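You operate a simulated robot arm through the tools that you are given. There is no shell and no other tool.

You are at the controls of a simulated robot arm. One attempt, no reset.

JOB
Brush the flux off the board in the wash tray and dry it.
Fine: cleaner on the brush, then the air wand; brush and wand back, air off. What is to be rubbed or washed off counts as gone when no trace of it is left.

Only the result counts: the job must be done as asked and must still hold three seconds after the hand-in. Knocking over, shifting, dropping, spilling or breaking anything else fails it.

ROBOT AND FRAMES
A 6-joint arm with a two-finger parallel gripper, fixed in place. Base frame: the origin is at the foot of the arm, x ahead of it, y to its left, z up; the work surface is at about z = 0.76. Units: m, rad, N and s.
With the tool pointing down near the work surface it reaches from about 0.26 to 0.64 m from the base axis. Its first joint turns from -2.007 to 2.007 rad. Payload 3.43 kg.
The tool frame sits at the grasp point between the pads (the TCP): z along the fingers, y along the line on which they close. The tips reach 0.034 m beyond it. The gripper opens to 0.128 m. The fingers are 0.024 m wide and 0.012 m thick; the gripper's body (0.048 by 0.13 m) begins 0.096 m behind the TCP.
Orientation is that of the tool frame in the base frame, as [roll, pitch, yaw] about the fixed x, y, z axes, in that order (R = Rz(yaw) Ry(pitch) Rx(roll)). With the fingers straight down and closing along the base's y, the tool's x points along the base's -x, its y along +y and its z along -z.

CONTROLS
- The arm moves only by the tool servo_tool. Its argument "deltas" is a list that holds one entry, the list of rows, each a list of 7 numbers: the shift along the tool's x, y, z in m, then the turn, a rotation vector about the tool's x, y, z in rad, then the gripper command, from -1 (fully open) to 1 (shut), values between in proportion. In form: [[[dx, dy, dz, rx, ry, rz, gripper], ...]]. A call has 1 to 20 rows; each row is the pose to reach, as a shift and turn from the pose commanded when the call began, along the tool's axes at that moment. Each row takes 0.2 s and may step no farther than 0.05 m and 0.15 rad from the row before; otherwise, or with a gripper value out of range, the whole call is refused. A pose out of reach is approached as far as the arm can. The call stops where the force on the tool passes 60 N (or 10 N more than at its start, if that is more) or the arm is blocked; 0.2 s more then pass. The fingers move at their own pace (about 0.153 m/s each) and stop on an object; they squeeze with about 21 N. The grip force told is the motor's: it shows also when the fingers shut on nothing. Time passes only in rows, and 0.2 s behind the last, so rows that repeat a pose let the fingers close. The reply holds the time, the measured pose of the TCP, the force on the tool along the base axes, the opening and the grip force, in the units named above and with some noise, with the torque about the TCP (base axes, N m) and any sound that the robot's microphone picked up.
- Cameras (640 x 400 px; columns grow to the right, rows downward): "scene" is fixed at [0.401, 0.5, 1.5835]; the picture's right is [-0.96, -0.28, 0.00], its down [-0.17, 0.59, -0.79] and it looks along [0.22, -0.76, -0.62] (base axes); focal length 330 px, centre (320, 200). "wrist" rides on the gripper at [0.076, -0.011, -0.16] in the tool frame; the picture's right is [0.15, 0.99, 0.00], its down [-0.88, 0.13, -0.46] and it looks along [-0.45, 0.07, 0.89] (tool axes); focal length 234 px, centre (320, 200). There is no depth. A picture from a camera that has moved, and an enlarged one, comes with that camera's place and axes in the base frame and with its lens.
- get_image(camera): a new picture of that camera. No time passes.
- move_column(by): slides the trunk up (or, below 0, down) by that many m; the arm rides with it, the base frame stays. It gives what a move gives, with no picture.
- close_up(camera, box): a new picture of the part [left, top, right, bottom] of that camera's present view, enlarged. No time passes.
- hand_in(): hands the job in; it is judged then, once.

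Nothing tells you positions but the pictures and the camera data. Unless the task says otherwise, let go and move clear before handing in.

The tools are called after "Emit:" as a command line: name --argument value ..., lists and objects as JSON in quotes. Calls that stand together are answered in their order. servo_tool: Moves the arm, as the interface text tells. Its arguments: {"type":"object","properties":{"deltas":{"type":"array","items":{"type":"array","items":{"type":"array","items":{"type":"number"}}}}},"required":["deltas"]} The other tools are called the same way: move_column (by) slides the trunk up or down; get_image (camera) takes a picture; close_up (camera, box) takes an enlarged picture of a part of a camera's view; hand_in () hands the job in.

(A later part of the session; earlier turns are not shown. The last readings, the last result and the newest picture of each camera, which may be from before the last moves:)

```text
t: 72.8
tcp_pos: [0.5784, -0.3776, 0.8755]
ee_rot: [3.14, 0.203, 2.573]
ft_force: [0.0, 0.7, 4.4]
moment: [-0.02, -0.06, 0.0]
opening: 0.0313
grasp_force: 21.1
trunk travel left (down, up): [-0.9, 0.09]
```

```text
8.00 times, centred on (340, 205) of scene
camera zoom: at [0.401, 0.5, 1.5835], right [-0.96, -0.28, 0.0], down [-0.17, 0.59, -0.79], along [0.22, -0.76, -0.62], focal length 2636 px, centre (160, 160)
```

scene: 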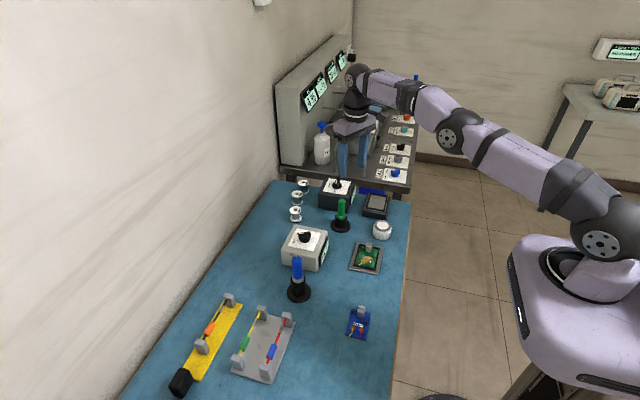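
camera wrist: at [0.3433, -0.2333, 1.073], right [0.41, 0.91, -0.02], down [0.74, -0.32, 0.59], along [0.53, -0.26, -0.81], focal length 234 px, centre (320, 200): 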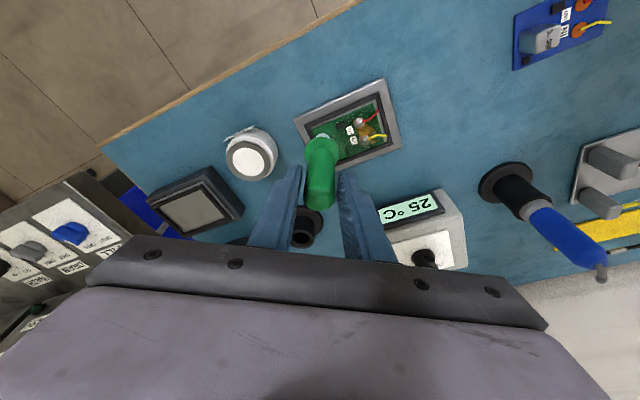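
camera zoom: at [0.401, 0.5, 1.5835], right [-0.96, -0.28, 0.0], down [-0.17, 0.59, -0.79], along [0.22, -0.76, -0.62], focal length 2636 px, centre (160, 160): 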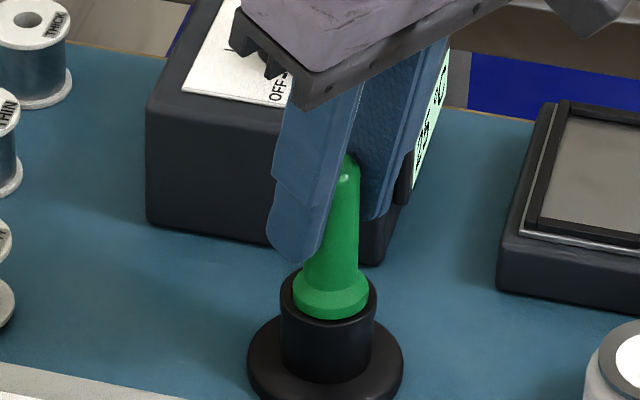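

Emit:
servo_tool --deltas '[[[0, 0, 0, 0, 0, 0, 0.4], [0, 0, 0, 0, 0, 0, 0.2], [0, 0, 0, 0, 0, 0, 0.0], [0, 0, 0, 0, 0, 0, 0.0]]]'

Emit:
close_up --camera "scene" --box '[315, 180, 365, 230]'

Emit:
close_up --camera "wrist" --box '[270, 90, 370, 220]'

```text
t: 73.8
tcp_pos: [0.5772, -0.3766, 0.8738]
ee_rot: [-3.141, 0.2, 2.575]
ft_force: [-0.8, -0.7, -0.1]
moment: [0.02, -0.01, -0.01]
opening: 0.0641
grasp_force: 0.1
trunk travel left (down, up): [-0.9, 0.09]
```

```text
8.00 times, centred on (340, 205) of scene
camera zoom: at [0.401, 0.5, 1.5835], right [-0.96, -0.28, 0.0], down [-0.17, 0.59, -0.79], along [0.22, -0.76, -0.62], focal length 2636 px, centre (160, 160)
```

zoom: 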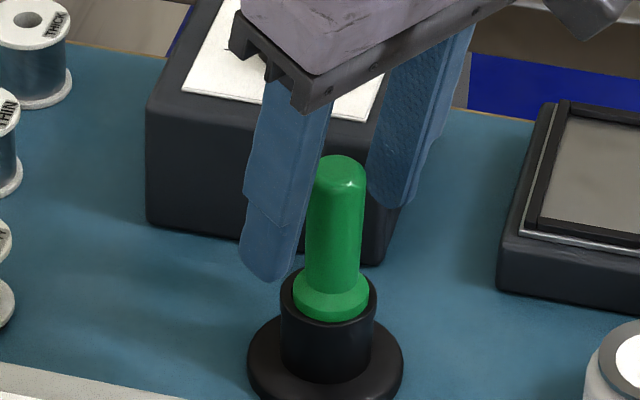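

```text
3.08 times, centred on (320, 155) of wrist
camera zoom: at [0.4824, -0.3299, 1.0147], right [0.41, 0.91, -0.03], down [0.72, -0.31, 0.62], along [0.56, -0.28, -0.78], focal length 720 px, centre (320, 338)
```

zoom: 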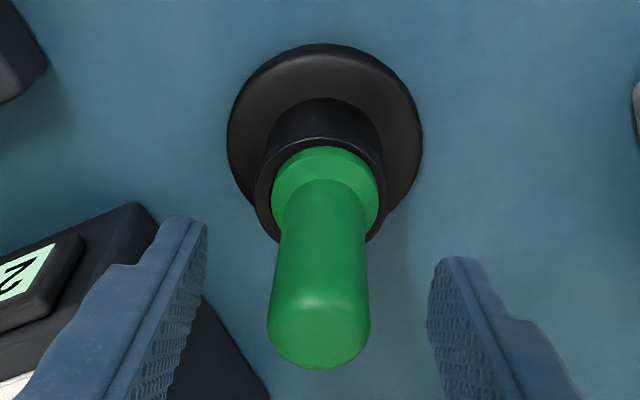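

The brush is seated upright in its stand. I'll retreat upward and move over the grey station to look at its knob from above.

Emit:
servo_tool --deltas '[[[-0.0084, 0, -0.0415, 0, 0, 0, 0.0], [-0.0168, 0, -0.083, 0, 0, 0, 0.0], [-0.0251, 0, -0.1245, 0, 0.05, 0, 0.0], [-0.0016, 0.0398, -0.1293, 0, 0.1, 0, 0.0], [0.0225, 0.0797, -0.1342, 0, 0.15, 0, 0.0], [0.0466, 0.1195, -0.139, 0, 0.2, 0, 0.0], [0.0707, 0.1594, -0.1438, 0, 0.2, 0, 0.0]]]'

Emit:
get_image --camera "wrist"

Emit:
close_up --camera "scene" --box '[315, 180, 365, 230]'

```text
t: 75.4
tcp_pos: [0.5808, -0.1889, 1.0016]
ee_rot: [-3.14, 0.001, 2.572]
ft_force: [-0.7, -0.3, -0.3]
moment: [-0.02, 0.0, 0.0]
opening: 0.0642
grasp_force: 0.1
trunk travel left (down, up): [-0.9, 0.09]
```

```text
taken
camera wrist: at [0.5106, -0.158, 1.1617], right [0.41, 0.91, 0.0], down [0.81, -0.36, 0.46], along [0.42, -0.19, -0.89], focal length 234 px, centre (320, 200)
```

wrist: 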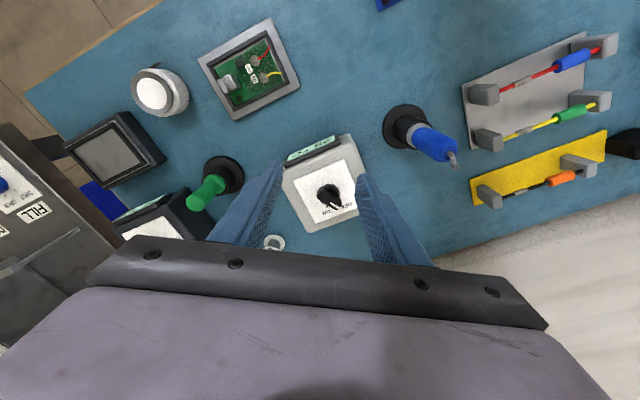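

```text
8.00 times, centred on (340, 205) of scene
camera zoom: at [0.401, 0.5, 1.5835], right [-0.96, -0.28, 0.0], down [-0.17, 0.59, -0.79], along [0.22, -0.76, -0.62], focal length 2636 px, centre (160, 160)
```

zoom: 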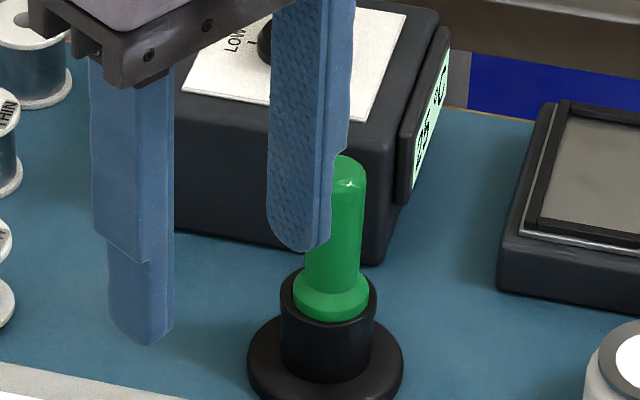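

Emit:
close_up --camera "wrist" --box '[280, 130, 365, 235]'

Emit:
close_up --camera "scene" --box '[280, 222, 330, 272]'

Emit:
close_up --camera "wrist" --box '[380, 95, 470, 175]'

```text
3.81 times, centred on (322, 182) of wrist
camera zoom: at [0.5106, -0.158, 1.1617], right [0.41, 0.91, 0.0], down [0.81, -0.36, 0.46], along [0.42, -0.19, -0.89], focal length 892 px, centre (310, 267)
```

zoom: 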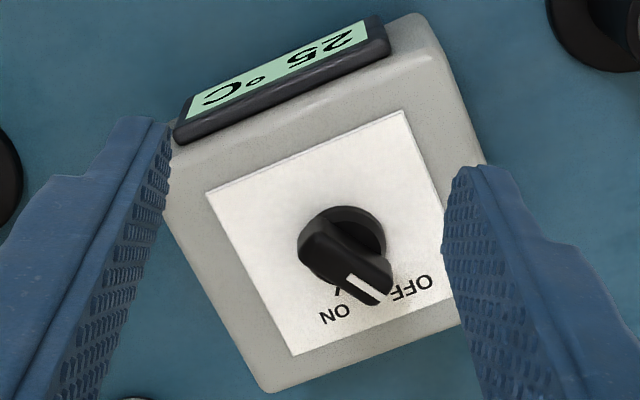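

```text
8.00 times, centred on (305, 247) of scene
camera zoom: at [0.401, 0.5, 1.5835], right [-0.96, -0.28, 0.0], down [-0.17, 0.59, -0.79], along [0.22, -0.76, -0.62], focal length 2636 px, centre (440, -176)
```

zoom: 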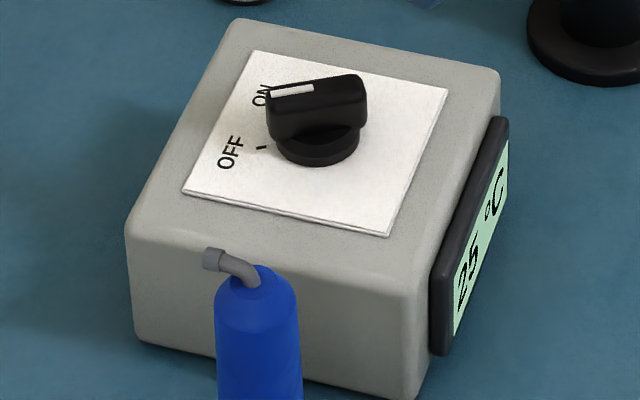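

```text
5.00 times, centred on (425, 135) of wrist
camera zoom: at [0.5106, -0.158, 1.1617], right [0.41, 0.91, 0.0], down [0.81, -0.36, 0.46], along [0.42, -0.19, -0.89], focal length 1171 px, centre (-205, 525)
```

zoom: 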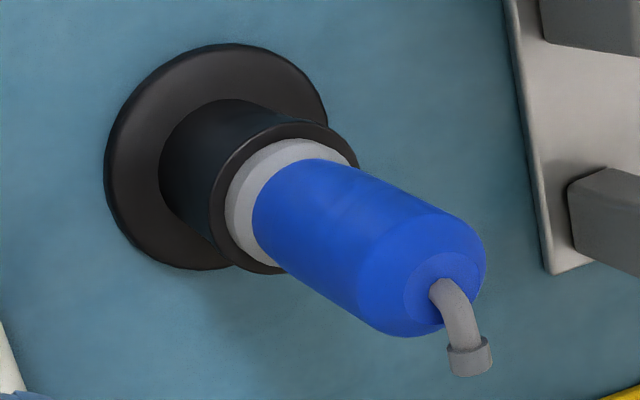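

The knob axis is at about (0.656,-0.207), with the bar pointing to OFF (about +27°) and ON about 60° clockwise. The bar top is at z≈0.868. I'll turn the gripper to match the bar and tilt outward for reach.

Emit:
servo_tool --deltas '[[[0, 0, 0, 0, 0, -0.149, 0.0], [0, 0, 0, 0, 0, -0.298, 0.0], [0, 0, 0, 0, 0, -0.447, 0.0], [0, 0, 0, 0, 0, -0.596, 0.0], [0, 0, 0, 0, 0, -0.745, 0.2], [0, 0, 0, 0, 0, -0.894, 0.2], [0, 0, 0, 0, 0, -1.04, 0.2]]]'

Emit:
servo_tool --deltas '[[[0, 0, 0, 0, -0.13, 0, 0.2], [0, 0, 0, 0, -0.26, 0, 0.2]]]'

Emit:
get_image --camera "wrist"

```text
t: 77.0
tcp_pos: [0.5799, -0.1886, 1.0006]
ee_rot: [3.141, 0.0, -2.666]
ft_force: [0.4, 0.0, 0.4]
moment: [-0.01, 0.0, -0.01]
opening: 0.0512
grasp_force: 0.1
trunk travel left (down, up): [-0.9, 0.09]
```

```text
t: 77.6
tcp_pos: [0.5806, -0.1896, 0.9999]
ee_rot: [3.141, 0.262, -2.67]
ft_force: [-0.7, 0.3, -0.5]
moment: [0.01, -0.03, 0.0]
opening: 0.051
grasp_force: 0.1
trunk travel left (down, up): [-0.9, 0.09]
```

```text
taken
camera wrist: at [0.4833, -0.2522, 1.1344], right [-0.58, 0.82, -0.04], down [0.59, 0.45, 0.67], along [0.56, 0.36, -0.74], focal length 234 px, centre (320, 200)
```

wrist: 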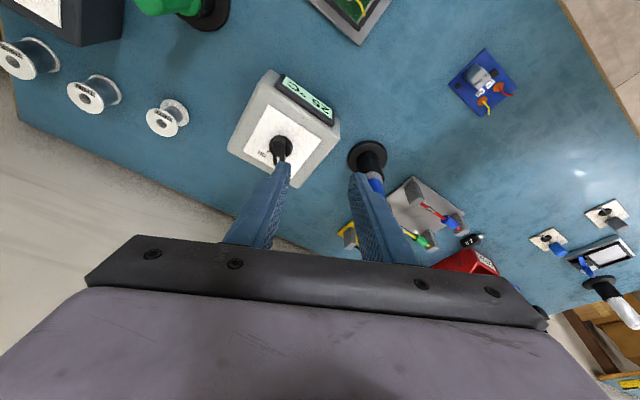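

Emit:
servo_tool --deltas '[[[-0.013, -0.0166, 0.0276, 0, 0, 0, 0.2], [-0.026, -0.0333, 0.0553, 0, 0, 0, 0.2], [-0.039, -0.0499, 0.0829, 0, 0, 0, 0.2], [-0.039, -0.0499, 0.0829, 0, 0, 0, 0.2]]]'

Emit:
get_image --camera "wrist"

Emit:
close_up --camera "wrist" --box '[270, 100, 370, 230]'

Emit:
close_up --camera "scene" --box '[270, 190, 350, 280]'

```text
t: 78.6
tcp_pos: [0.6544, -0.206, 0.9338]
ee_rot: [3.141, 0.261, -2.669]
ft_force: [-1.2, -0.6, 0.3]
moment: [0.01, -0.01, 0.0]
opening: 0.0511
grasp_force: 0.0
trunk travel left (down, up): [-0.9, 0.09]
```

```text
taken
camera wrist: at [0.5571, -0.2678, 1.0685], right [-0.58, 0.82, -0.04], down [0.59, 0.45, 0.67], along [0.56, 0.36, -0.74], focal length 234 px, centre (320, 200)
```

wrist: 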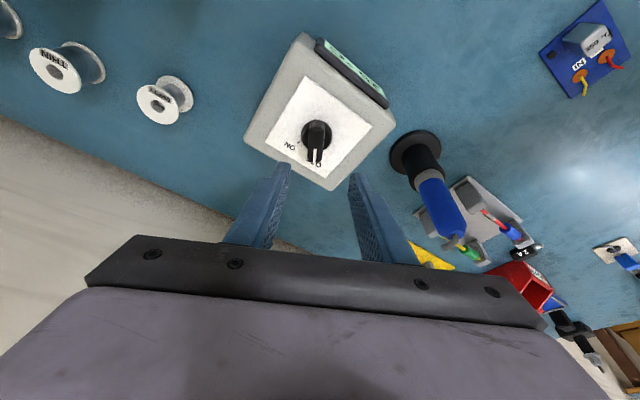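

```text
3.08 times, centred on (320, 165) of wrist
camera zoom: at [0.5571, -0.2678, 1.0685], right [-0.58, 0.82, -0.04], down [0.59, 0.45, 0.67], along [0.56, 0.36, -0.74], focal length 720 px, centre (320, 308)
```

zoom: 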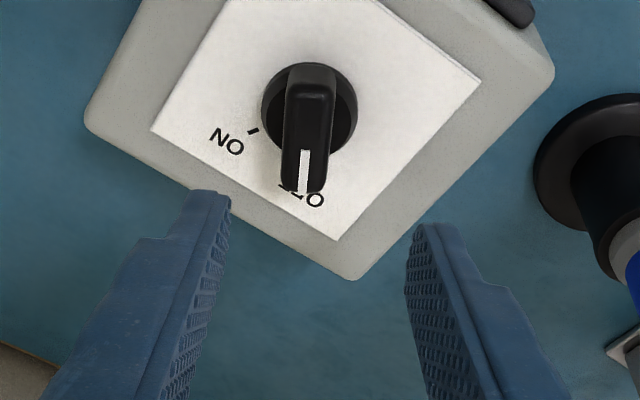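

```text
4.44 times, centred on (310, 235) of scene
camera zoom: at [0.401, 0.5, 1.5835], right [-0.96, -0.28, 0.0], down [-0.17, 0.59, -0.79], along [0.22, -0.76, -0.62], focal length 1465 px, centre (364, 44)
```

zoom: 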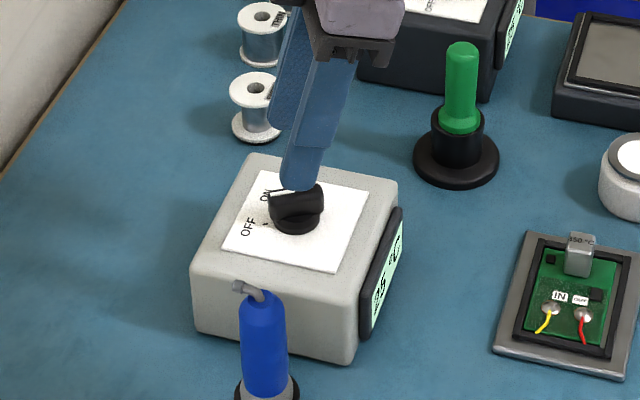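

Emit:
servo_tool --deltas '[[[0.0012, -0.0065, -0.0003, -0.0129, 0, -0.0483, 0.2], [0.0055, -0.0065, 0.016, -0.0129, 0, -0.0483, 0.2], [0.0098, -0.0065, 0.0321, -0.0129, 0, -0.0483, 0.2], [0.0098, -0.0065, 0.0321, -0.0129, 0, -0.0483, 0.2]]]'

Emit:
close_up --camera "wrist" --box '[270, 100, 370, 230]'

Emit:
close_up --camera "scene" --box '[280, 210, 330, 270]'

```text
t: 79.6
tcp_pos: [0.6556, -0.2135, 0.8958]
ee_rot: [-3.141, 0.26, -2.62]
ft_force: [-0.8, -0.8, 0.7]
moment: [-0.02, -0.03, -0.01]
opening: 0.0513
grasp_force: 0.0
trunk travel left (down, up): [-0.9, 0.09]
```

```text
3.08 times, centred on (320, 165) of wrist
camera zoom: at [0.5618, -0.28, 1.0315], right [-0.62, 0.79, -0.04], down [0.57, 0.48, 0.67], along [0.54, 0.39, -0.74], focal length 720 px, centre (320, 308)
```

zoom: 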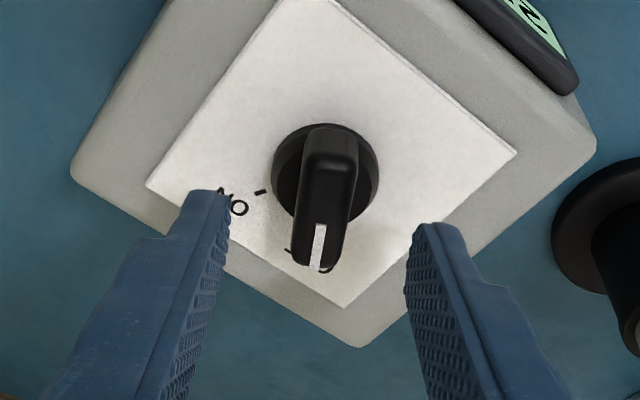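

```text
6.67 times, centred on (305, 240) of scene
camera zoom: at [0.401, 0.5, 1.5835], right [-0.96, -0.28, 0.0], down [-0.17, 0.59, -0.79], along [0.22, -0.76, -0.62], focal length 2197 px, centre (420, -67)
```

zoom: 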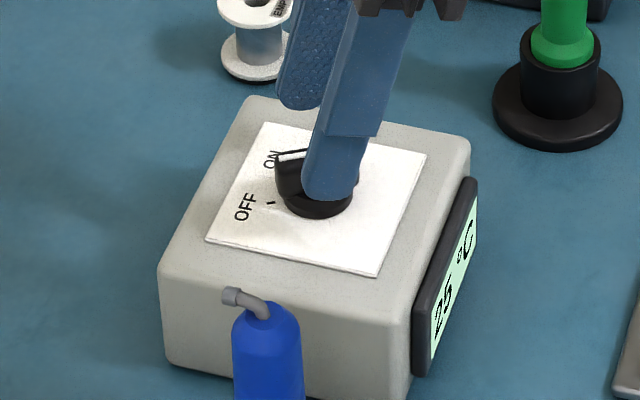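

Emit:
servo_tool --deltas '[[[0.0, 0.0013, 0.0, 0, 0, 0, 0.2], [0.0011, 0.0013, 0.0041, 0, 0, 0, 0.2], [0.0022, 0.0013, 0.0082, 0, 0, 0, 0.2], [0.0022, 0.0013, 0.0082, 0, 0, 0, 0.45], [0.0022, 0.0013, 0.0082, 0, 0, 0, 0.6]]]'

Emit:
close_up --camera "wrist" --box '[270, 100, 370, 230]'

Emit:
close_up --camera "scene" --box '[280, 210, 330, 270]'

```text
t: 80.8
tcp_pos: [0.6574, -0.211, 0.8875]
ee_rot: [-3.141, 0.26, -2.617]
ft_force: [-0.6, -0.3, -0.5]
moment: [0.02, -0.01, 0.01]
opening: 0.0255
grasp_force: 0.0
trunk travel left (down, up): [-0.9, 0.09]
```

```text
3.08 times, centred on (320, 165) of wrist
camera zoom: at [0.5635, -0.2783, 1.0229], right [-0.62, 0.79, -0.04], down [0.57, 0.48, 0.67], along [0.54, 0.39, -0.74], focal length 720 px, centre (320, 308)
```

zoom: 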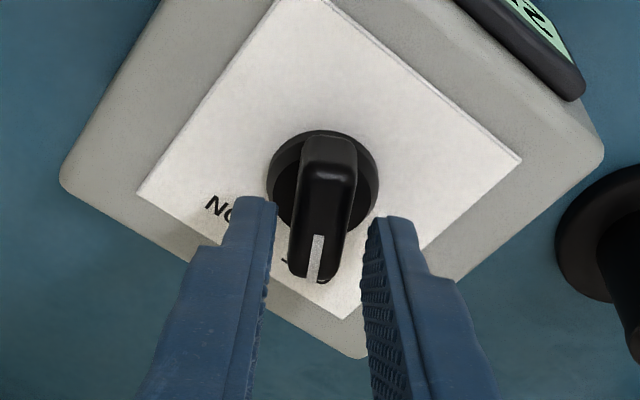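

```text
6.67 times, centred on (305, 240) of scene
camera zoom: at [0.401, 0.5, 1.5835], right [-0.96, -0.28, 0.0], down [-0.17, 0.59, -0.79], along [0.22, -0.76, -0.62], focal length 2197 px, centre (420, -67)
```

zoom: 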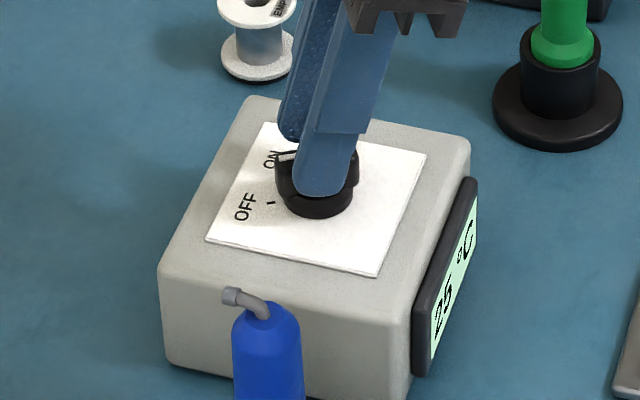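

Emit:
servo_tool --deltas '[[[0, 0.0005, 0, 0, 0, 0, 0.68], [0, 0.0005, 0, 0, 0, 0, 0.74], [0, 0.0005, 0, 0, 0, 0, 0.74]]]'

Emit:
close_up --camera "wrist" --box '[270, 100, 370, 230]'

```text
t: 81.6
tcp_pos: [0.6562, -0.2107, 0.8875]
ee_rot: [3.141, 0.261, -2.62]
ft_force: [0.1, -0.3, 0.5]
moment: [-0.06, -0.06, 0.0]
opening: 0.0171
grasp_force: 0.3
trunk travel left (down, up): [-0.9, 0.09]
```

```text
3.08 times, centred on (320, 165) of wrist
camera zoom: at [0.5631, -0.2786, 1.0225], right [-0.62, 0.79, -0.04], down [0.57, 0.48, 0.67], along [0.54, 0.39, -0.74], focal length 720 px, centre (320, 308)
```

zoom: 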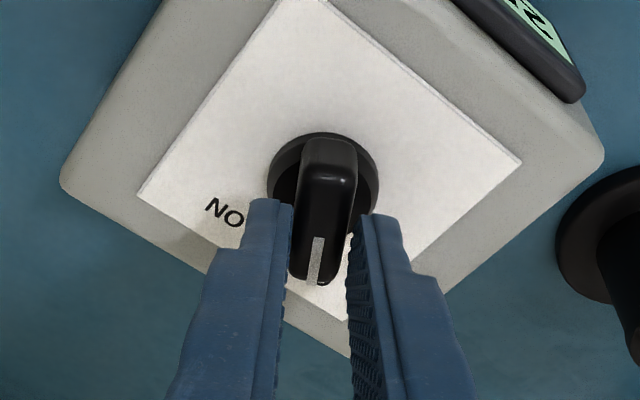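

The fingers are around the bar without squeezing it. I'll rotate it about the vertical, clockwise toward ON, and listen.

Emit:
servo_tool --deltas '[[[0, 0, 0, 0.0373, 0, 0.1402, 0.74], [0, 0, 0, 0.0746, 0, 0.2803, 0.74], [0, 0, 0, 0.1118, 0, 0.4205, 0.74], [0, 0, 0, 0.1491, 0, 0.5607, 0.74], [0, 0, 0, 0.1864, 0, 0.7008, 0.74]]]'

Emit:
close_up --camera "wrist" --box '[270, 100, 370, 230]'

Emit:
close_up --camera "scene" --box '[280, 210, 330, 270]'

```text
t: 82.8
tcp_pos: [0.6567, -0.2107, 0.8888]
ee_rot: [-3.14, 0.259, 2.937]
ft_force: [-0.7, 6.5, 0.0]
moment: [0.15, 0.01, 0.03]
opening: 0.0195
grasp_force: 3.0
trunk travel left (down, up): [-0.9, 0.09]
```

```text
3.08 times, centred on (320, 165) of wrist
camera zoom: at [0.5425, -0.1993, 1.0236], right [0.06, 1.0, -0.04], down [0.75, -0.02, 0.67], along [0.66, -0.07, -0.74], focal length 720 px, centre (320, 308)
```

zoom: 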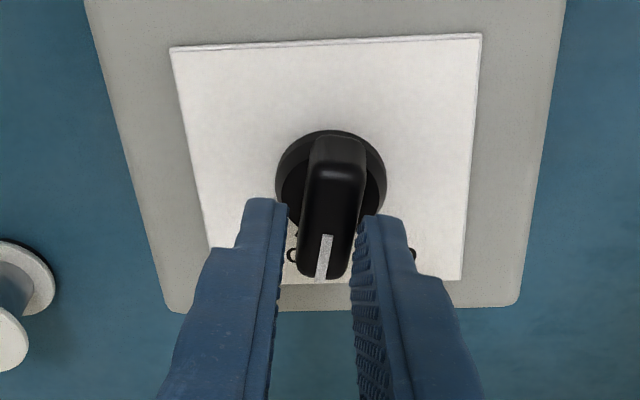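

```text
6.67 times, centred on (305, 240) of scene
camera zoom: at [0.401, 0.5, 1.5835], right [-0.96, -0.28, 0.0], down [-0.17, 0.59, -0.79], along [0.22, -0.76, -0.62], focal length 2197 px, centre (420, -67)
```

zoom: 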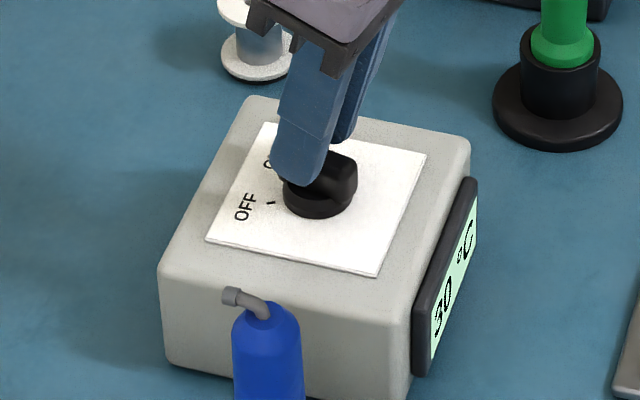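

The display has climbed to 30 °C, so the knob works. I'll finish turning it to ON.

Emit:
servo_tool --deltas '[[[0, 0, 0, 0.0341, 0, 0.1289, 0.74], [0, 0, 0, 0.0683, 0, 0.2577, 0.74], [0, 0, 0, 0.1024, 0, 0.3866, 0.74]]]'

Emit:
close_up --camera "wrist" --box '[270, 100, 370, 230]'

Emit:
close_up --camera "scene" --box '[280, 210, 330, 270]'

```text
t: 83.6
tcp_pos: [0.6558, -0.21, 0.8893]
ee_rot: [3.141, 0.262, 2.538]
ft_force: [2.4, 12.0, 0.8]
moment: [0.33, -0.15, 0.29]
opening: 0.0231
grasp_force: 5.4
trunk travel left (down, up): [-0.9, 0.09]
```

```text
3.08 times, centred on (320, 165) of wrist
camera zoom: at [0.5563, -0.1553, 1.023], right [0.44, 0.9, -0.04], down [0.68, -0.31, 0.67], along [0.59, -0.32, -0.74], focal length 720 px, centre (320, 308)
```

zoom: 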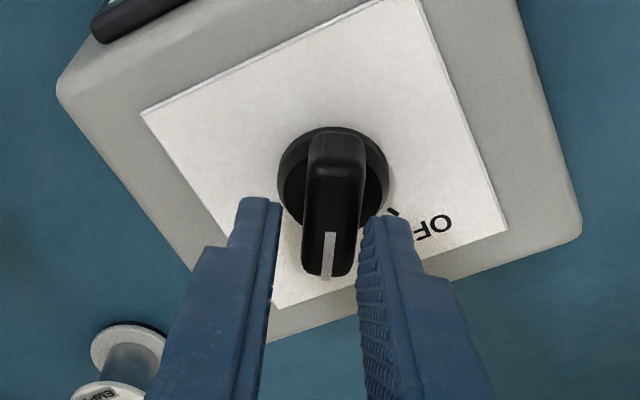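

```text
6.67 times, centred on (305, 240) of scene
camera zoom: at [0.401, 0.5, 1.5835], right [-0.96, -0.28, 0.0], down [-0.17, 0.59, -0.79], along [0.22, -0.76, -0.62], focal length 2197 px, centre (420, -67)
```

zoom: 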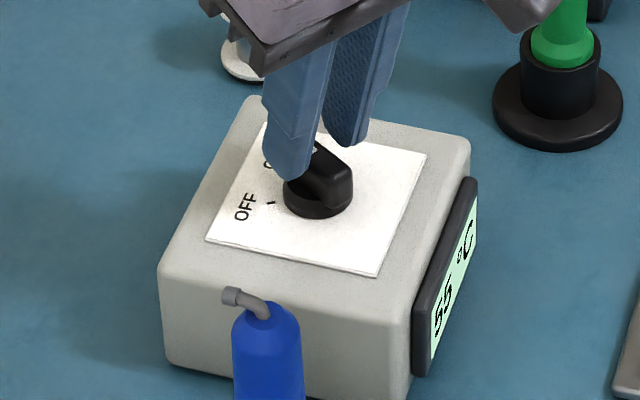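

Emit:
servo_tool --deltas '[[[0, 0, 0, 0, 0, 0, 0.5], [0, 0, 0, 0, 0, 0, 0.2], [0, 0, 0, 0, 0, 0, 0.2], [-0.0103, 0, -0.0386, 0, 0, 0, 0.2], [-0.0206, 0, -0.0773, 0, 0, 0, 0.2], [-0.031, 0, -0.1159, 0, 0, 0, 0.2]]]'

Emit:
close_up --camera "scene" --box '[275, 215, 335, 305]'

Emit:
get_image --camera "wrist"

```text
t: 85.0
tcp_pos: [0.655, -0.21, 1.0073]
ee_rot: [-3.14, 0.261, 2.54]
ft_force: [0.1, 0.0, -0.4]
moment: [0.02, -0.01, -0.01]
opening: 0.0509
grasp_force: 0.0
trunk travel left (down, up): [-0.9, 0.09]
```

```text
4.44 times, centred on (305, 260) of scene
camera zoom: at [0.401, 0.5, 1.5835], right [-0.96, -0.28, 0.0], down [-0.17, 0.59, -0.79], along [0.22, -0.76, -0.62], focal length 1465 px, centre (387, -67)
```

zoom: 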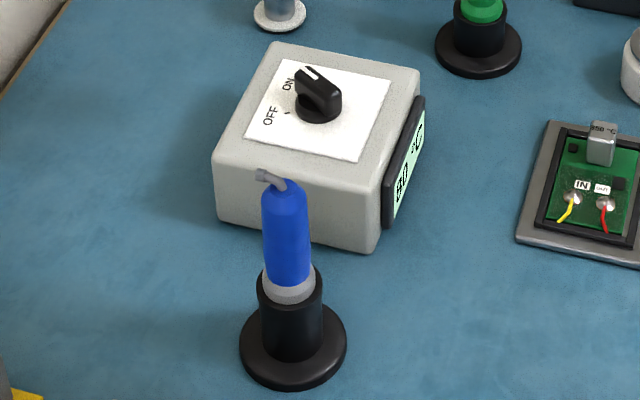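

```text
taken
camera wrist: at [0.5542, -0.1547, 1.142], right [0.44, 0.9, -0.04], down [0.68, -0.31, 0.67], along [0.59, -0.32, -0.74], focal length 234 px, centre (320, 200)
```

wrist: 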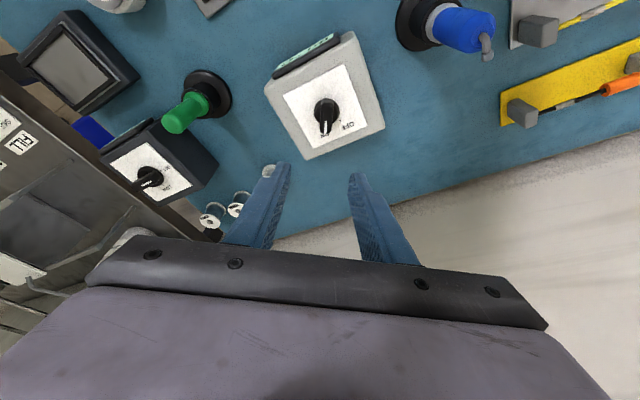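

The knob is at ON and the temperature is climbing. Next I'll go to the blue wand at about (0.626,-0.060), lift it and look at its working end.

Emit:
servo_tool --deltas '[[[0.0263, 0.0268, -0.007, 0, 0.066, 0, 0.0], [0.0526, 0.0537, -0.014, 0, 0.131, 0, 0.0], [0.0788, 0.0805, -0.0211, 0, 0.196, 0, -0.1], [0.1051, 0.1073, -0.0281, 0, 0.261, 0, -0.1]]]'

Emit:
servo_tool --deltas '[[[0, 0, 0, 0, 0, -0.126, -0.1], [0, 0, 0, 0, 0, -0.252, -0.1], [0, 0, 0, 0, 0, -0.378, -0.1], [0, 0, 0, 0, 0, -0.505, -0.1]]]'

Emit:
get_image --camera "wrist"

Emit:
close_up --camera "wrist" --box '[270, 100, 370, 230]'

```text
t: 86.0
tcp_pos: [0.626, -0.0628, 1.0075]
ee_rot: [-3.14, -0.003, 2.541]
ft_force: [0.5, 0.0, -0.3]
moment: [-0.04, 0.0, 0.01]
opening: 0.0703
grasp_force: 0.0
trunk travel left (down, up): [-0.9, 0.09]
```

```text
t: 87.0
tcp_pos: [0.6291, -0.0632, 1.0072]
ee_rot: [3.139, -0.002, 3.049]
ft_force: [0.2, -0.6, -0.1]
moment: [-0.03, 0.01, 0.0]
opening: 0.0705
grasp_force: 0.1
trunk travel left (down, up): [-0.9, 0.09]
```

```text
taken
camera wrist: at [0.552, -0.0676, 1.1669], right [-0.05, 1.0, 0.0], down [0.89, 0.05, 0.46], along [0.45, 0.02, -0.89], focal length 234 px, centre (320, 200)
```

wrist: 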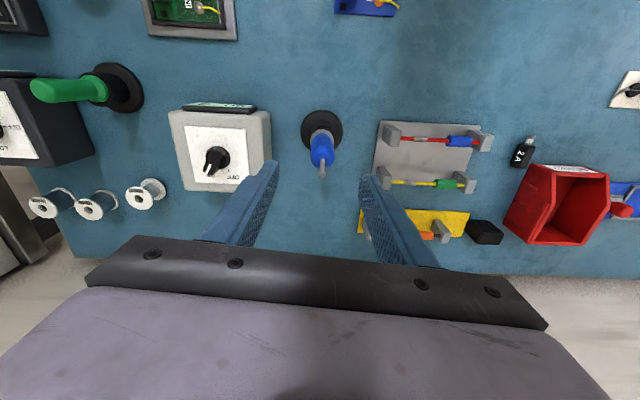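

```text
3.08 times, centred on (320, 165) of wrist
camera zoom: at [0.552, -0.0676, 1.1669], right [-0.05, 1.0, 0.0], down [0.89, 0.05, 0.46], along [0.45, 0.02, -0.89], focal length 720 px, centre (320, 308)
```

zoom: 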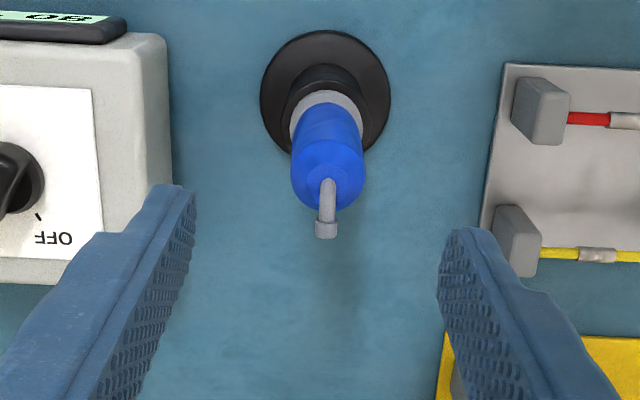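

The display holds at 80 °C, which is warm air and not an iron. The wand axis measures (0.627,-0.061), so I'll descend and grip it.

Emit:
servo_tool --deltas '[[[0.0019, 0.0024, 0.028, 0, 0, 0, -0.1], [0.0019, 0.0024, 0.056, 0, 0, 0, -0.1], [0.0019, 0.0024, 0.084, 0, 0, 0, -0.1], [0.0019, 0.0024, 0.112, 0, 0, 0, -0.1]]]'

Emit:
close_up --camera "wrist" --box '[260, 90, 380, 240]'

Emit:
close_up --camera "scene" --box '[270, 230, 330, 310]'

```text
t: 88.0
tcp_pos: [0.6243, -0.0569, 0.8944]
ee_rot: [3.141, -0.003, 3.042]
ft_force: [0.8, -0.4, 1.0]
moment: [-0.01, 0.05, -0.01]
opening: 0.0706
grasp_force: 0.1
trunk travel left (down, up): [-0.9, 0.09]
```

```text
2.67 times, centred on (320, 165) of wrist
camera zoom: at [0.5496, -0.0622, 1.0545], right [-0.05, 1.0, 0.0], down [0.89, 0.04, 0.46], along [0.45, 0.02, -0.89], focal length 624 px, centre (320, 293)
```

zoom: 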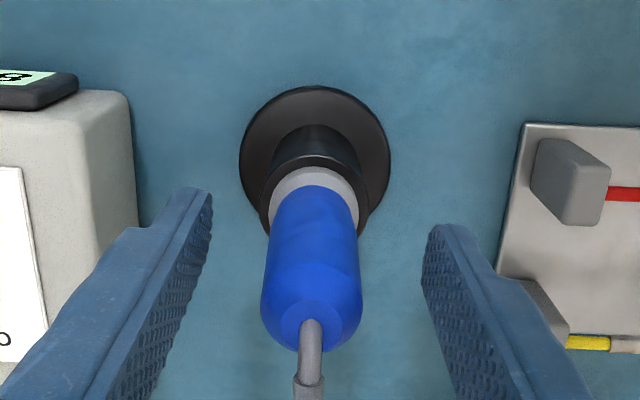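

```text
5.00 times, centred on (300, 270) of scene
camera zoom: at [0.401, 0.5, 1.5835], right [-0.96, -0.28, 0.0], down [-0.17, 0.59, -0.79], along [0.22, -0.76, -0.62], focal length 1648 px, centre (420, -150)
```

zoom: 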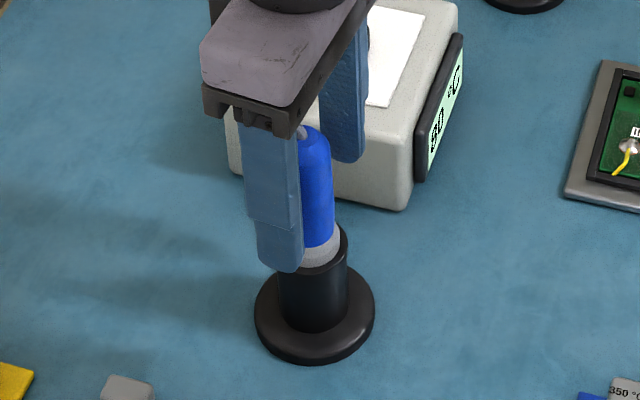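

Emit:
servo_tool --deltas '[[[0, 0, 0, 0, 0, 0, 0.4], [0, 0, 0, 0, 0, 0, 1], [0, 0, 0, 0, 0, 0, 1], [0, 0, 0, 0, 0, 0, 1]]]'

Emit:
close_up --camera "wrist" --box '[260, 90, 380, 240]'

```text
t: 89.0
tcp_pos: [0.6265, -0.059, 0.8957]
ee_rot: [-3.14, 0.0, 3.044]
ft_force: [-0.8, -1.2, 0.5]
moment: [-0.07, 0.02, 0.01]
opening: 0.0287
grasp_force: 20.7
trunk travel left (down, up): [-0.9, 0.09]
```

```text
2.67 times, centred on (320, 165) of wrist
camera zoom: at [0.5493, -0.0622, 1.0551], right [-0.05, 1.0, 0.0], down [0.89, 0.04, 0.46], along [0.45, 0.02, -0.89], focal length 624 px, centre (320, 293)
```

zoom: 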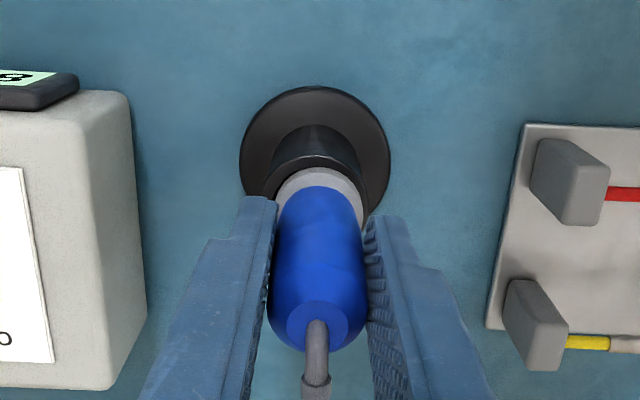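

Emit:
servo_tool --deltas '[[[0, 0, -0.03, 0, 0, 0, 1], [0, 0, -0.06, 0, 0, 0, 1], [0, 0, -0.09, 0, 0, 0, 1], [0, 0, -0.11, 0, 0, 0, 1]]]'

Emit:
close_up --camera "scene" --box '[270, 200, 330, 290]'

Emit:
close_up --camera "wrist" --box '[260, 70, 380, 240]'

```text
t: 90.0
tcp_pos: [0.6269, -0.0575, 1.0068]
ee_rot: [-3.14, 0.0, 3.044]
ft_force: [-0.3, -0.2, -0.6]
moment: [-0.05, 0.0, 0.01]
opening: 0.0286
grasp_force: 21.0
trunk travel left (down, up): [-0.9, 0.09]
```

```text
4.44 times, centred on (300, 245) of scene
camera zoom: at [0.401, 0.5, 1.5835], right [-0.96, -0.28, 0.0], down [-0.17, 0.59, -0.79], along [0.22, -0.76, -0.62], focal length 1465 px, centre (409, 0)
```

zoom: 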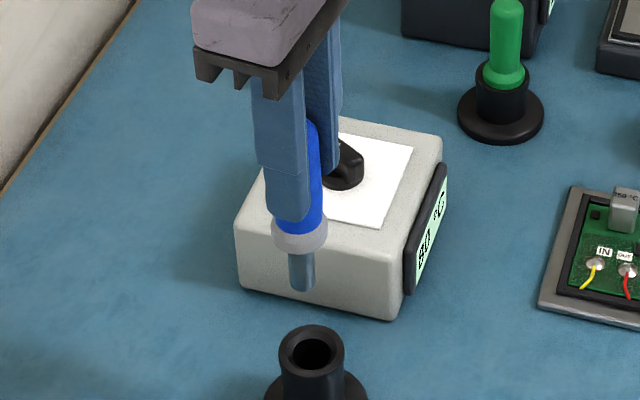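

```text
2.35 times, centred on (320, 155) of wrist
camera zoom: at [0.5511, -0.0622, 1.1663], right [-0.05, 1.0, 0.0], down [0.89, 0.04, 0.46], along [0.46, 0.02, -0.89], focal length 551 px, centre (320, 306)
```

zoom: 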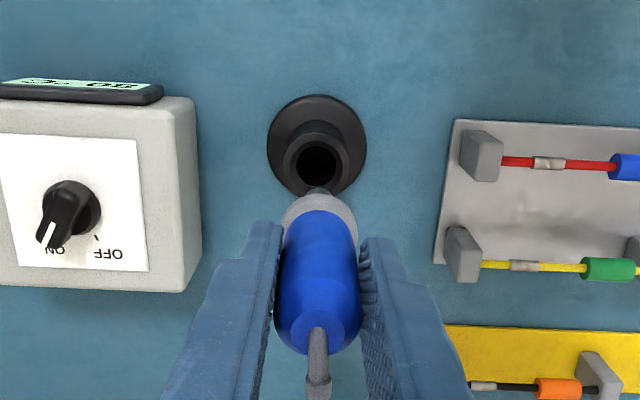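

Emit:
close_up --camera "scene" --box '[285, 240, 325, 270]'

Emit:
close_up --camera "scene" --box '[350, 235, 390, 275]'

```text
13.33 times, centred on (305, 255) of scene
camera zoom: at [0.401, 0.5, 1.5835], right [-0.96, -0.28, 0.0], down [-0.17, 0.59, -0.79], along [0.22, -0.76, -0.62], focal length 4394 px, centre (520, -533)
```

zoom: 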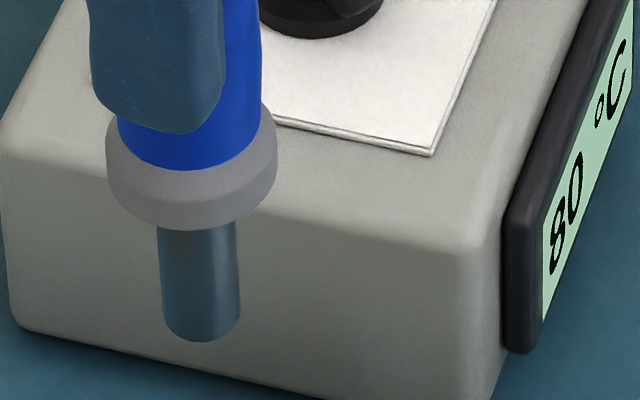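

```text
10.00 times, centred on (370, 255) of scene
camera zoom: at [0.401, 0.5, 1.5835], right [-0.96, -0.28, 0.0], down [-0.17, 0.59, -0.79], along [0.22, -0.76, -0.62], focal length 3295 px, centre (-180, -350)
```

zoom: 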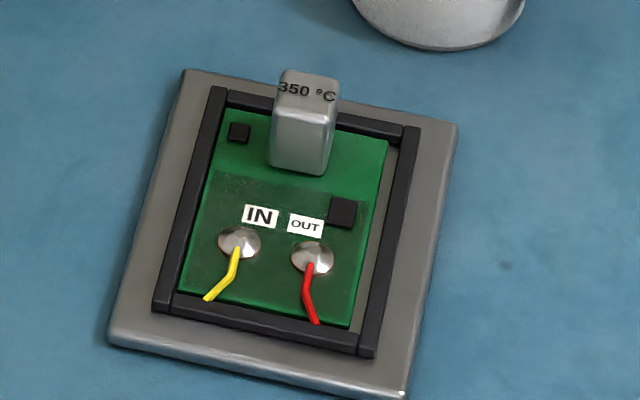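

It is the air wand: a metal nozzle about 0.10 m below the TCP. I'll carry it over the wet board.

Emit:
servo_tool --deltas '[[[0.0246, -0.0327, 0, 0, 0, 0, 1], [0.0492, -0.0654, 0, 0, 0, 0, 1], [0.0738, -0.0982, 0, 0, 0, 0, 1], [0.0984, -0.1309, 0, 0, 0, 0, 1], [0.123, -0.1636, 0.02, 0, 0, 0, 1], [0.1476, -0.1963, 0.055, 0, 0, 0, 1], [0.1476, -0.1963, 0.055, 0, 0, 0, 1]]]'

Emit:
get_image --camera "wrist"

Emit:
close_up --camera "wrist" --box '[260, 70, 380, 240]'

Emit:
close_up --camera "scene" --box '[335, 200, 405, 285]'

```text
refused: row 6 steps farther than a row can; nothing moved
```

```text
taken
camera wrist: at [0.5511, -0.0622, 1.1663], right [-0.05, 1.0, 0.0], down [0.89, 0.04, 0.46], along [0.46, 0.02, -0.89], focal length 234 px, centre (320, 200)
```

wrist: 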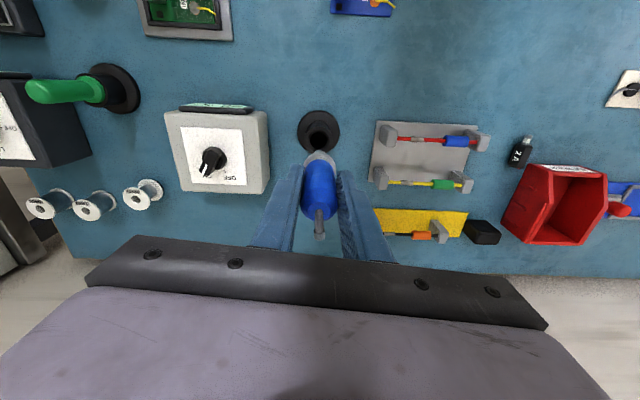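

```text
2.35 times, centred on (320, 155) of wrist
camera zoom: at [0.5511, -0.0622, 1.1663], right [-0.05, 1.0, 0.0], down [0.89, 0.04, 0.46], along [0.46, 0.02, -0.89], focal length 551 px, centre (320, 306)
```

zoom: 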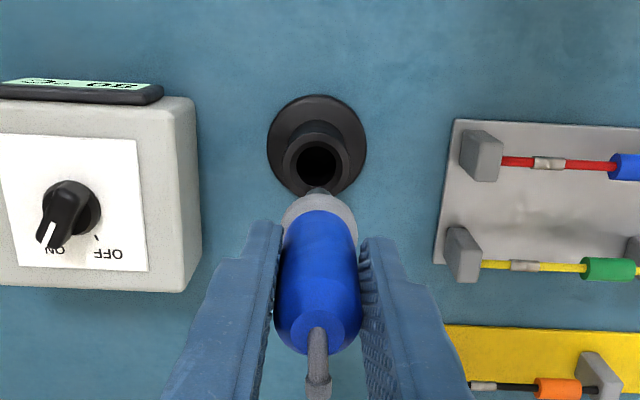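

```text
4.71 times, centred on (370, 242) of scene
camera zoom: at [0.401, 0.5, 1.5835], right [-0.96, -0.28, 0.0], down [-0.17, 0.59, -0.79], along [0.22, -0.76, -0.62], focal length 1551 px, centre (85, 0)
```

zoom: 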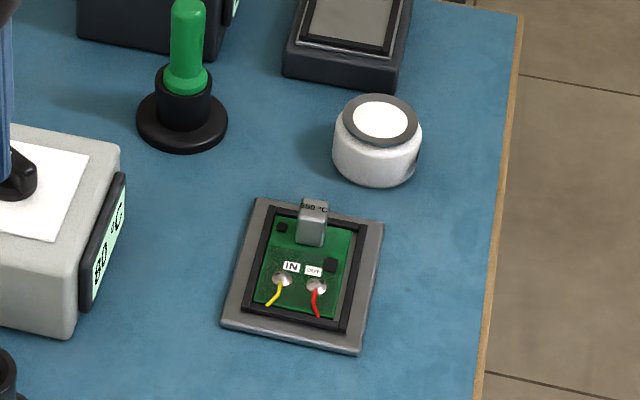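

The call was refused because one row stepped too far. I'll resend it with smaller steps.

Emit:
servo_tool --deltas '[[[0.0246, -0.0327, 0, 0, 0, 0, 1], [0.0492, -0.0654, 0, 0, 0, 0, 1], [0.0738, -0.0982, 0, 0, 0, 0, 1], [0.0984, -0.1309, 0, 0, 0, 0, 1], [0.123, -0.1636, 0.01, 0, 0, 0, 1], [0.1476, -0.1963, 0.02, 0, 0, 0, 1], [0.1476, -0.1963, 0.055, 0, 0, 0, 1], [0.1476, -0.1963, 0.055, 0, 0, 0, 1]]]'

Emit:
get_image --camera "wrist"

Emit:
close_up --camera "wrist" --box '[260, 70, 380, 240]'

Emit:
close_up --camera "scene" --box '[335, 200, 405, 285]'

```text
t: 91.8
tcp_pos: [0.4602, -0.2374, 0.9519]
ee_rot: [-3.141, -0.001, 3.043]
ft_force: [-0.6, 0.3, -0.9]
moment: [0.0, -0.02, 0.05]
opening: 0.0286
grasp_force: 20.7
trunk travel left (down, up): [-0.9, 0.09]
```

```text
taken
camera wrist: at [0.3848, -0.2413, 1.1121], right [-0.05, 1.0, 0.0], down [0.89, 0.04, 0.46], along [0.46, 0.02, -0.89], focal length 234 px, centre (320, 200)
```

wrist: 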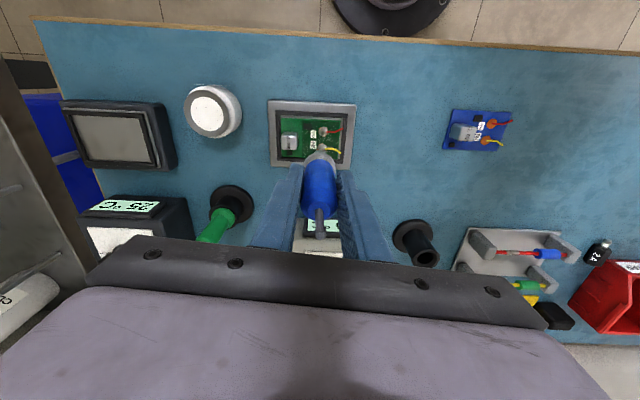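

```text
2.35 times, centred on (320, 155) of wrist
camera zoom: at [0.3848, -0.2413, 1.1121], right [-0.05, 1.0, 0.0], down [0.89, 0.04, 0.46], along [0.46, 0.02, -0.89], focal length 551 px, centre (320, 306)
```

zoom: 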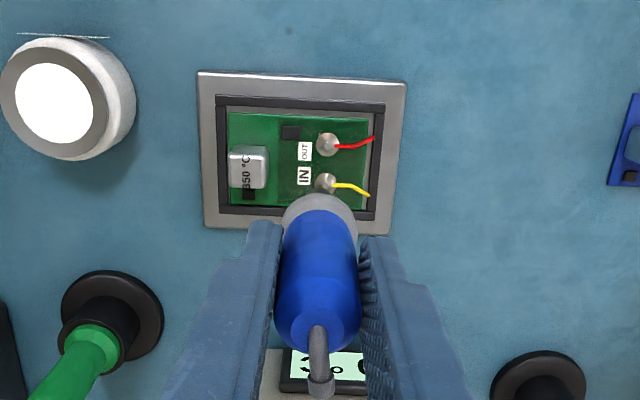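

```text
4.71 times, centred on (370, 242) of scene
camera zoom: at [0.401, 0.5, 1.5835], right [-0.96, -0.28, 0.0], down [-0.17, 0.59, -0.79], along [0.22, -0.76, -0.62], focal length 1551 px, centre (85, 0)
```

zoom: 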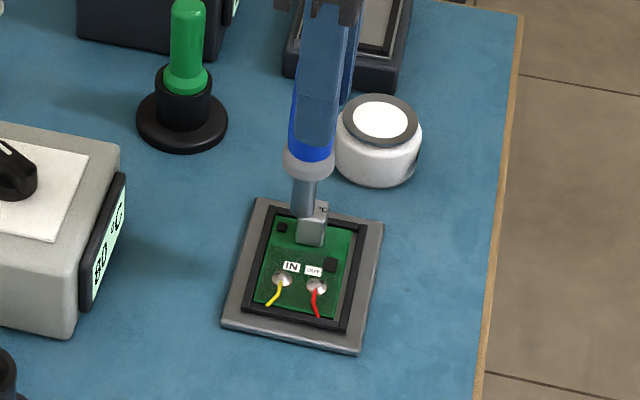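

Emit:
servo_tool --deltas '[[[0, 0, 0.02, 0, 0, 0, 1], [0, 0, 0.04, 0, 0, 0, 1], [0, 0, 0.047, 0, 0, 0, 1], [0, 0, 0.047, 0, 0, 0, 1], [0, 0, 0.047, 0, 0, 0, 1], [0, 0, 0.047, 0, 0, 0, 1], [0, 0, 0.047, 0, 0, 0, 1], [0, 0, 0.047, 0, 0, 0, 1]]]'

Emit:
close_up --camera "scene" --box '[345, 225, 390, 280]'

Emit:
close_up --camera "wrist" --box '[260, 70, 380, 200]'

```text
t: 93.6
tcp_pos: [0.4608, -0.2384, 0.9053]
ee_rot: [3.141, 0.0, 3.043]
ft_force: [0.0, -0.1, -0.9]
moment: [-0.03, 0.03, -0.02]
opening: 0.0284
grasp_force: 20.9
trunk travel left (down, up): [-0.9, 0.09]
```

```text
7.27 times, centred on (368, 252) of scene
camera zoom: at [0.401, 0.5, 1.5835], right [-0.96, -0.28, 0.0], down [-0.17, 0.59, -0.79], along [0.22, -0.76, -0.62], focal length 2397 px, centre (-26, -182)
```

zoom: 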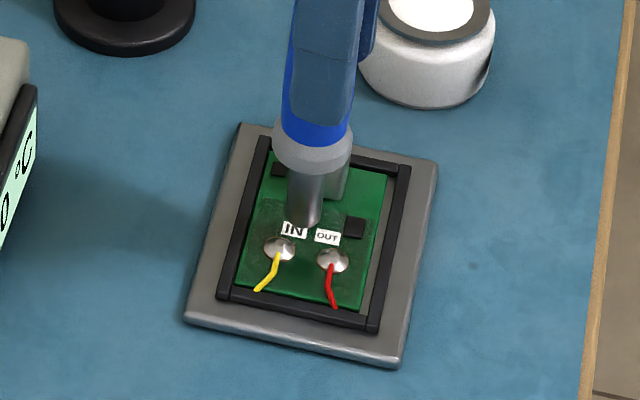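

```text
3.08 times, centred on (320, 135) of wrist
camera zoom: at [0.3848, -0.2439, 1.0642], right [-0.05, 1.0, 0.0], down [0.89, 0.04, 0.46], along [0.45, 0.02, -0.89], focal length 720 px, centre (320, 400)
```

zoom: 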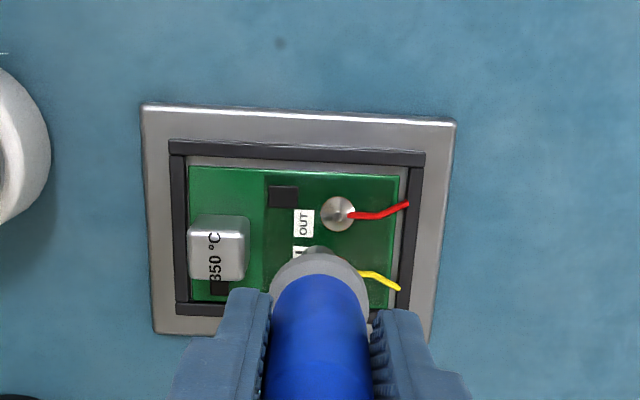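

Emit:
servo_tool --deltas '[[[0.0137, -0.0134, 0, 0, 0, 0, 1], [0.0137, -0.0134, 0, 0, 0, 0, 1], [-0.0012, -0.0119, 0, 0, 0, 0, 1], [-0.0211, -0.01, 0, 0, 0, 0, 1], [-0.0211, -0.01, 0, 0, 0, 0, 1], [-0.0199, 0.0019, 0, 0, 0, 0, 1], [-0.0199, 0.0019, 0, 0, 0, 0, 1], [0, 0, 0, 0, 0, 0, 1], [0.0149, -0.0015, 0, 0, 0, 0, 1], [0.0149, -0.0015, 0, 0, 0, 0, 1], [0.0161, 0.0105, 0, 0, 0, 0, 1], [0.0012, 0.0119, 0, 0, 0, 0, 1], [-0.0187, 0.0139, 0, 0, 0, 0, 1], [-0.0187, 0.0139, 0, 0, 0, 0, 1], [-0.0176, 0.0258, 0, 0, 0, 0, 1], [-0.0176, 0.0258, 0, 0, 0, 0, 1], [0.0023, 0.0239, 0, 0, 0, 0, 1], [0.0172, 0.0224, 0, 0, 0, 0, 1], [0.0172, 0.0224, 0, 0, 0, 0, 1]]]'

Emit:
close_up --camera "scene" --box '[345, 225, 390, 280]'

Emit:
close_up --camera "wrist" --box '[240, 70, 360, 200]'

```text
t: 97.6
tcp_pos: [0.4432, -0.2172, 0.9038]
ee_rot: [3.139, -0.001, 3.045]
ft_force: [-0.1, 0.2, 0.1]
moment: [0.02, -0.02, -0.01]
opening: 0.0282
grasp_force: 20.9
trunk travel left (down, up): [-0.9, 0.09]
```

```text
7.27 times, centred on (368, 252) of scene
camera zoom: at [0.401, 0.5, 1.5835], right [-0.96, -0.28, 0.0], down [-0.17, 0.59, -0.79], along [0.22, -0.76, -0.62], focal length 2397 px, centre (-26, -182)
```

zoom: 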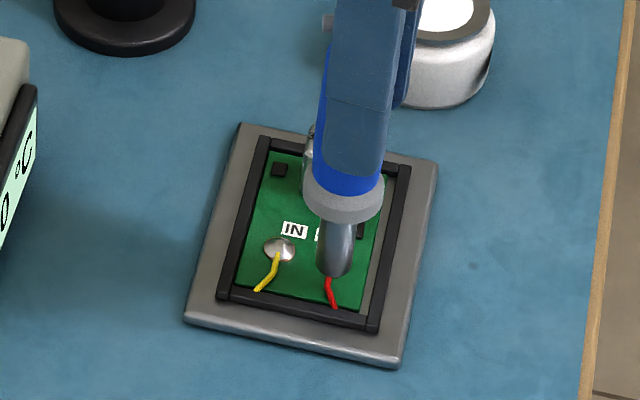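

```text
3.08 times, centred on (300, 135) of wrist
camera zoom: at [0.3673, -0.221, 1.0629], right [-0.05, 1.0, 0.0], down [0.89, 0.04, 0.45], along [0.45, 0.02, -0.89], focal length 720 px, centre (382, 400)
```

zoom: 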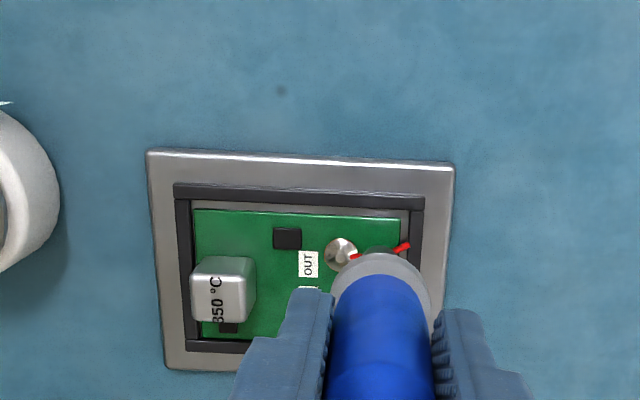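

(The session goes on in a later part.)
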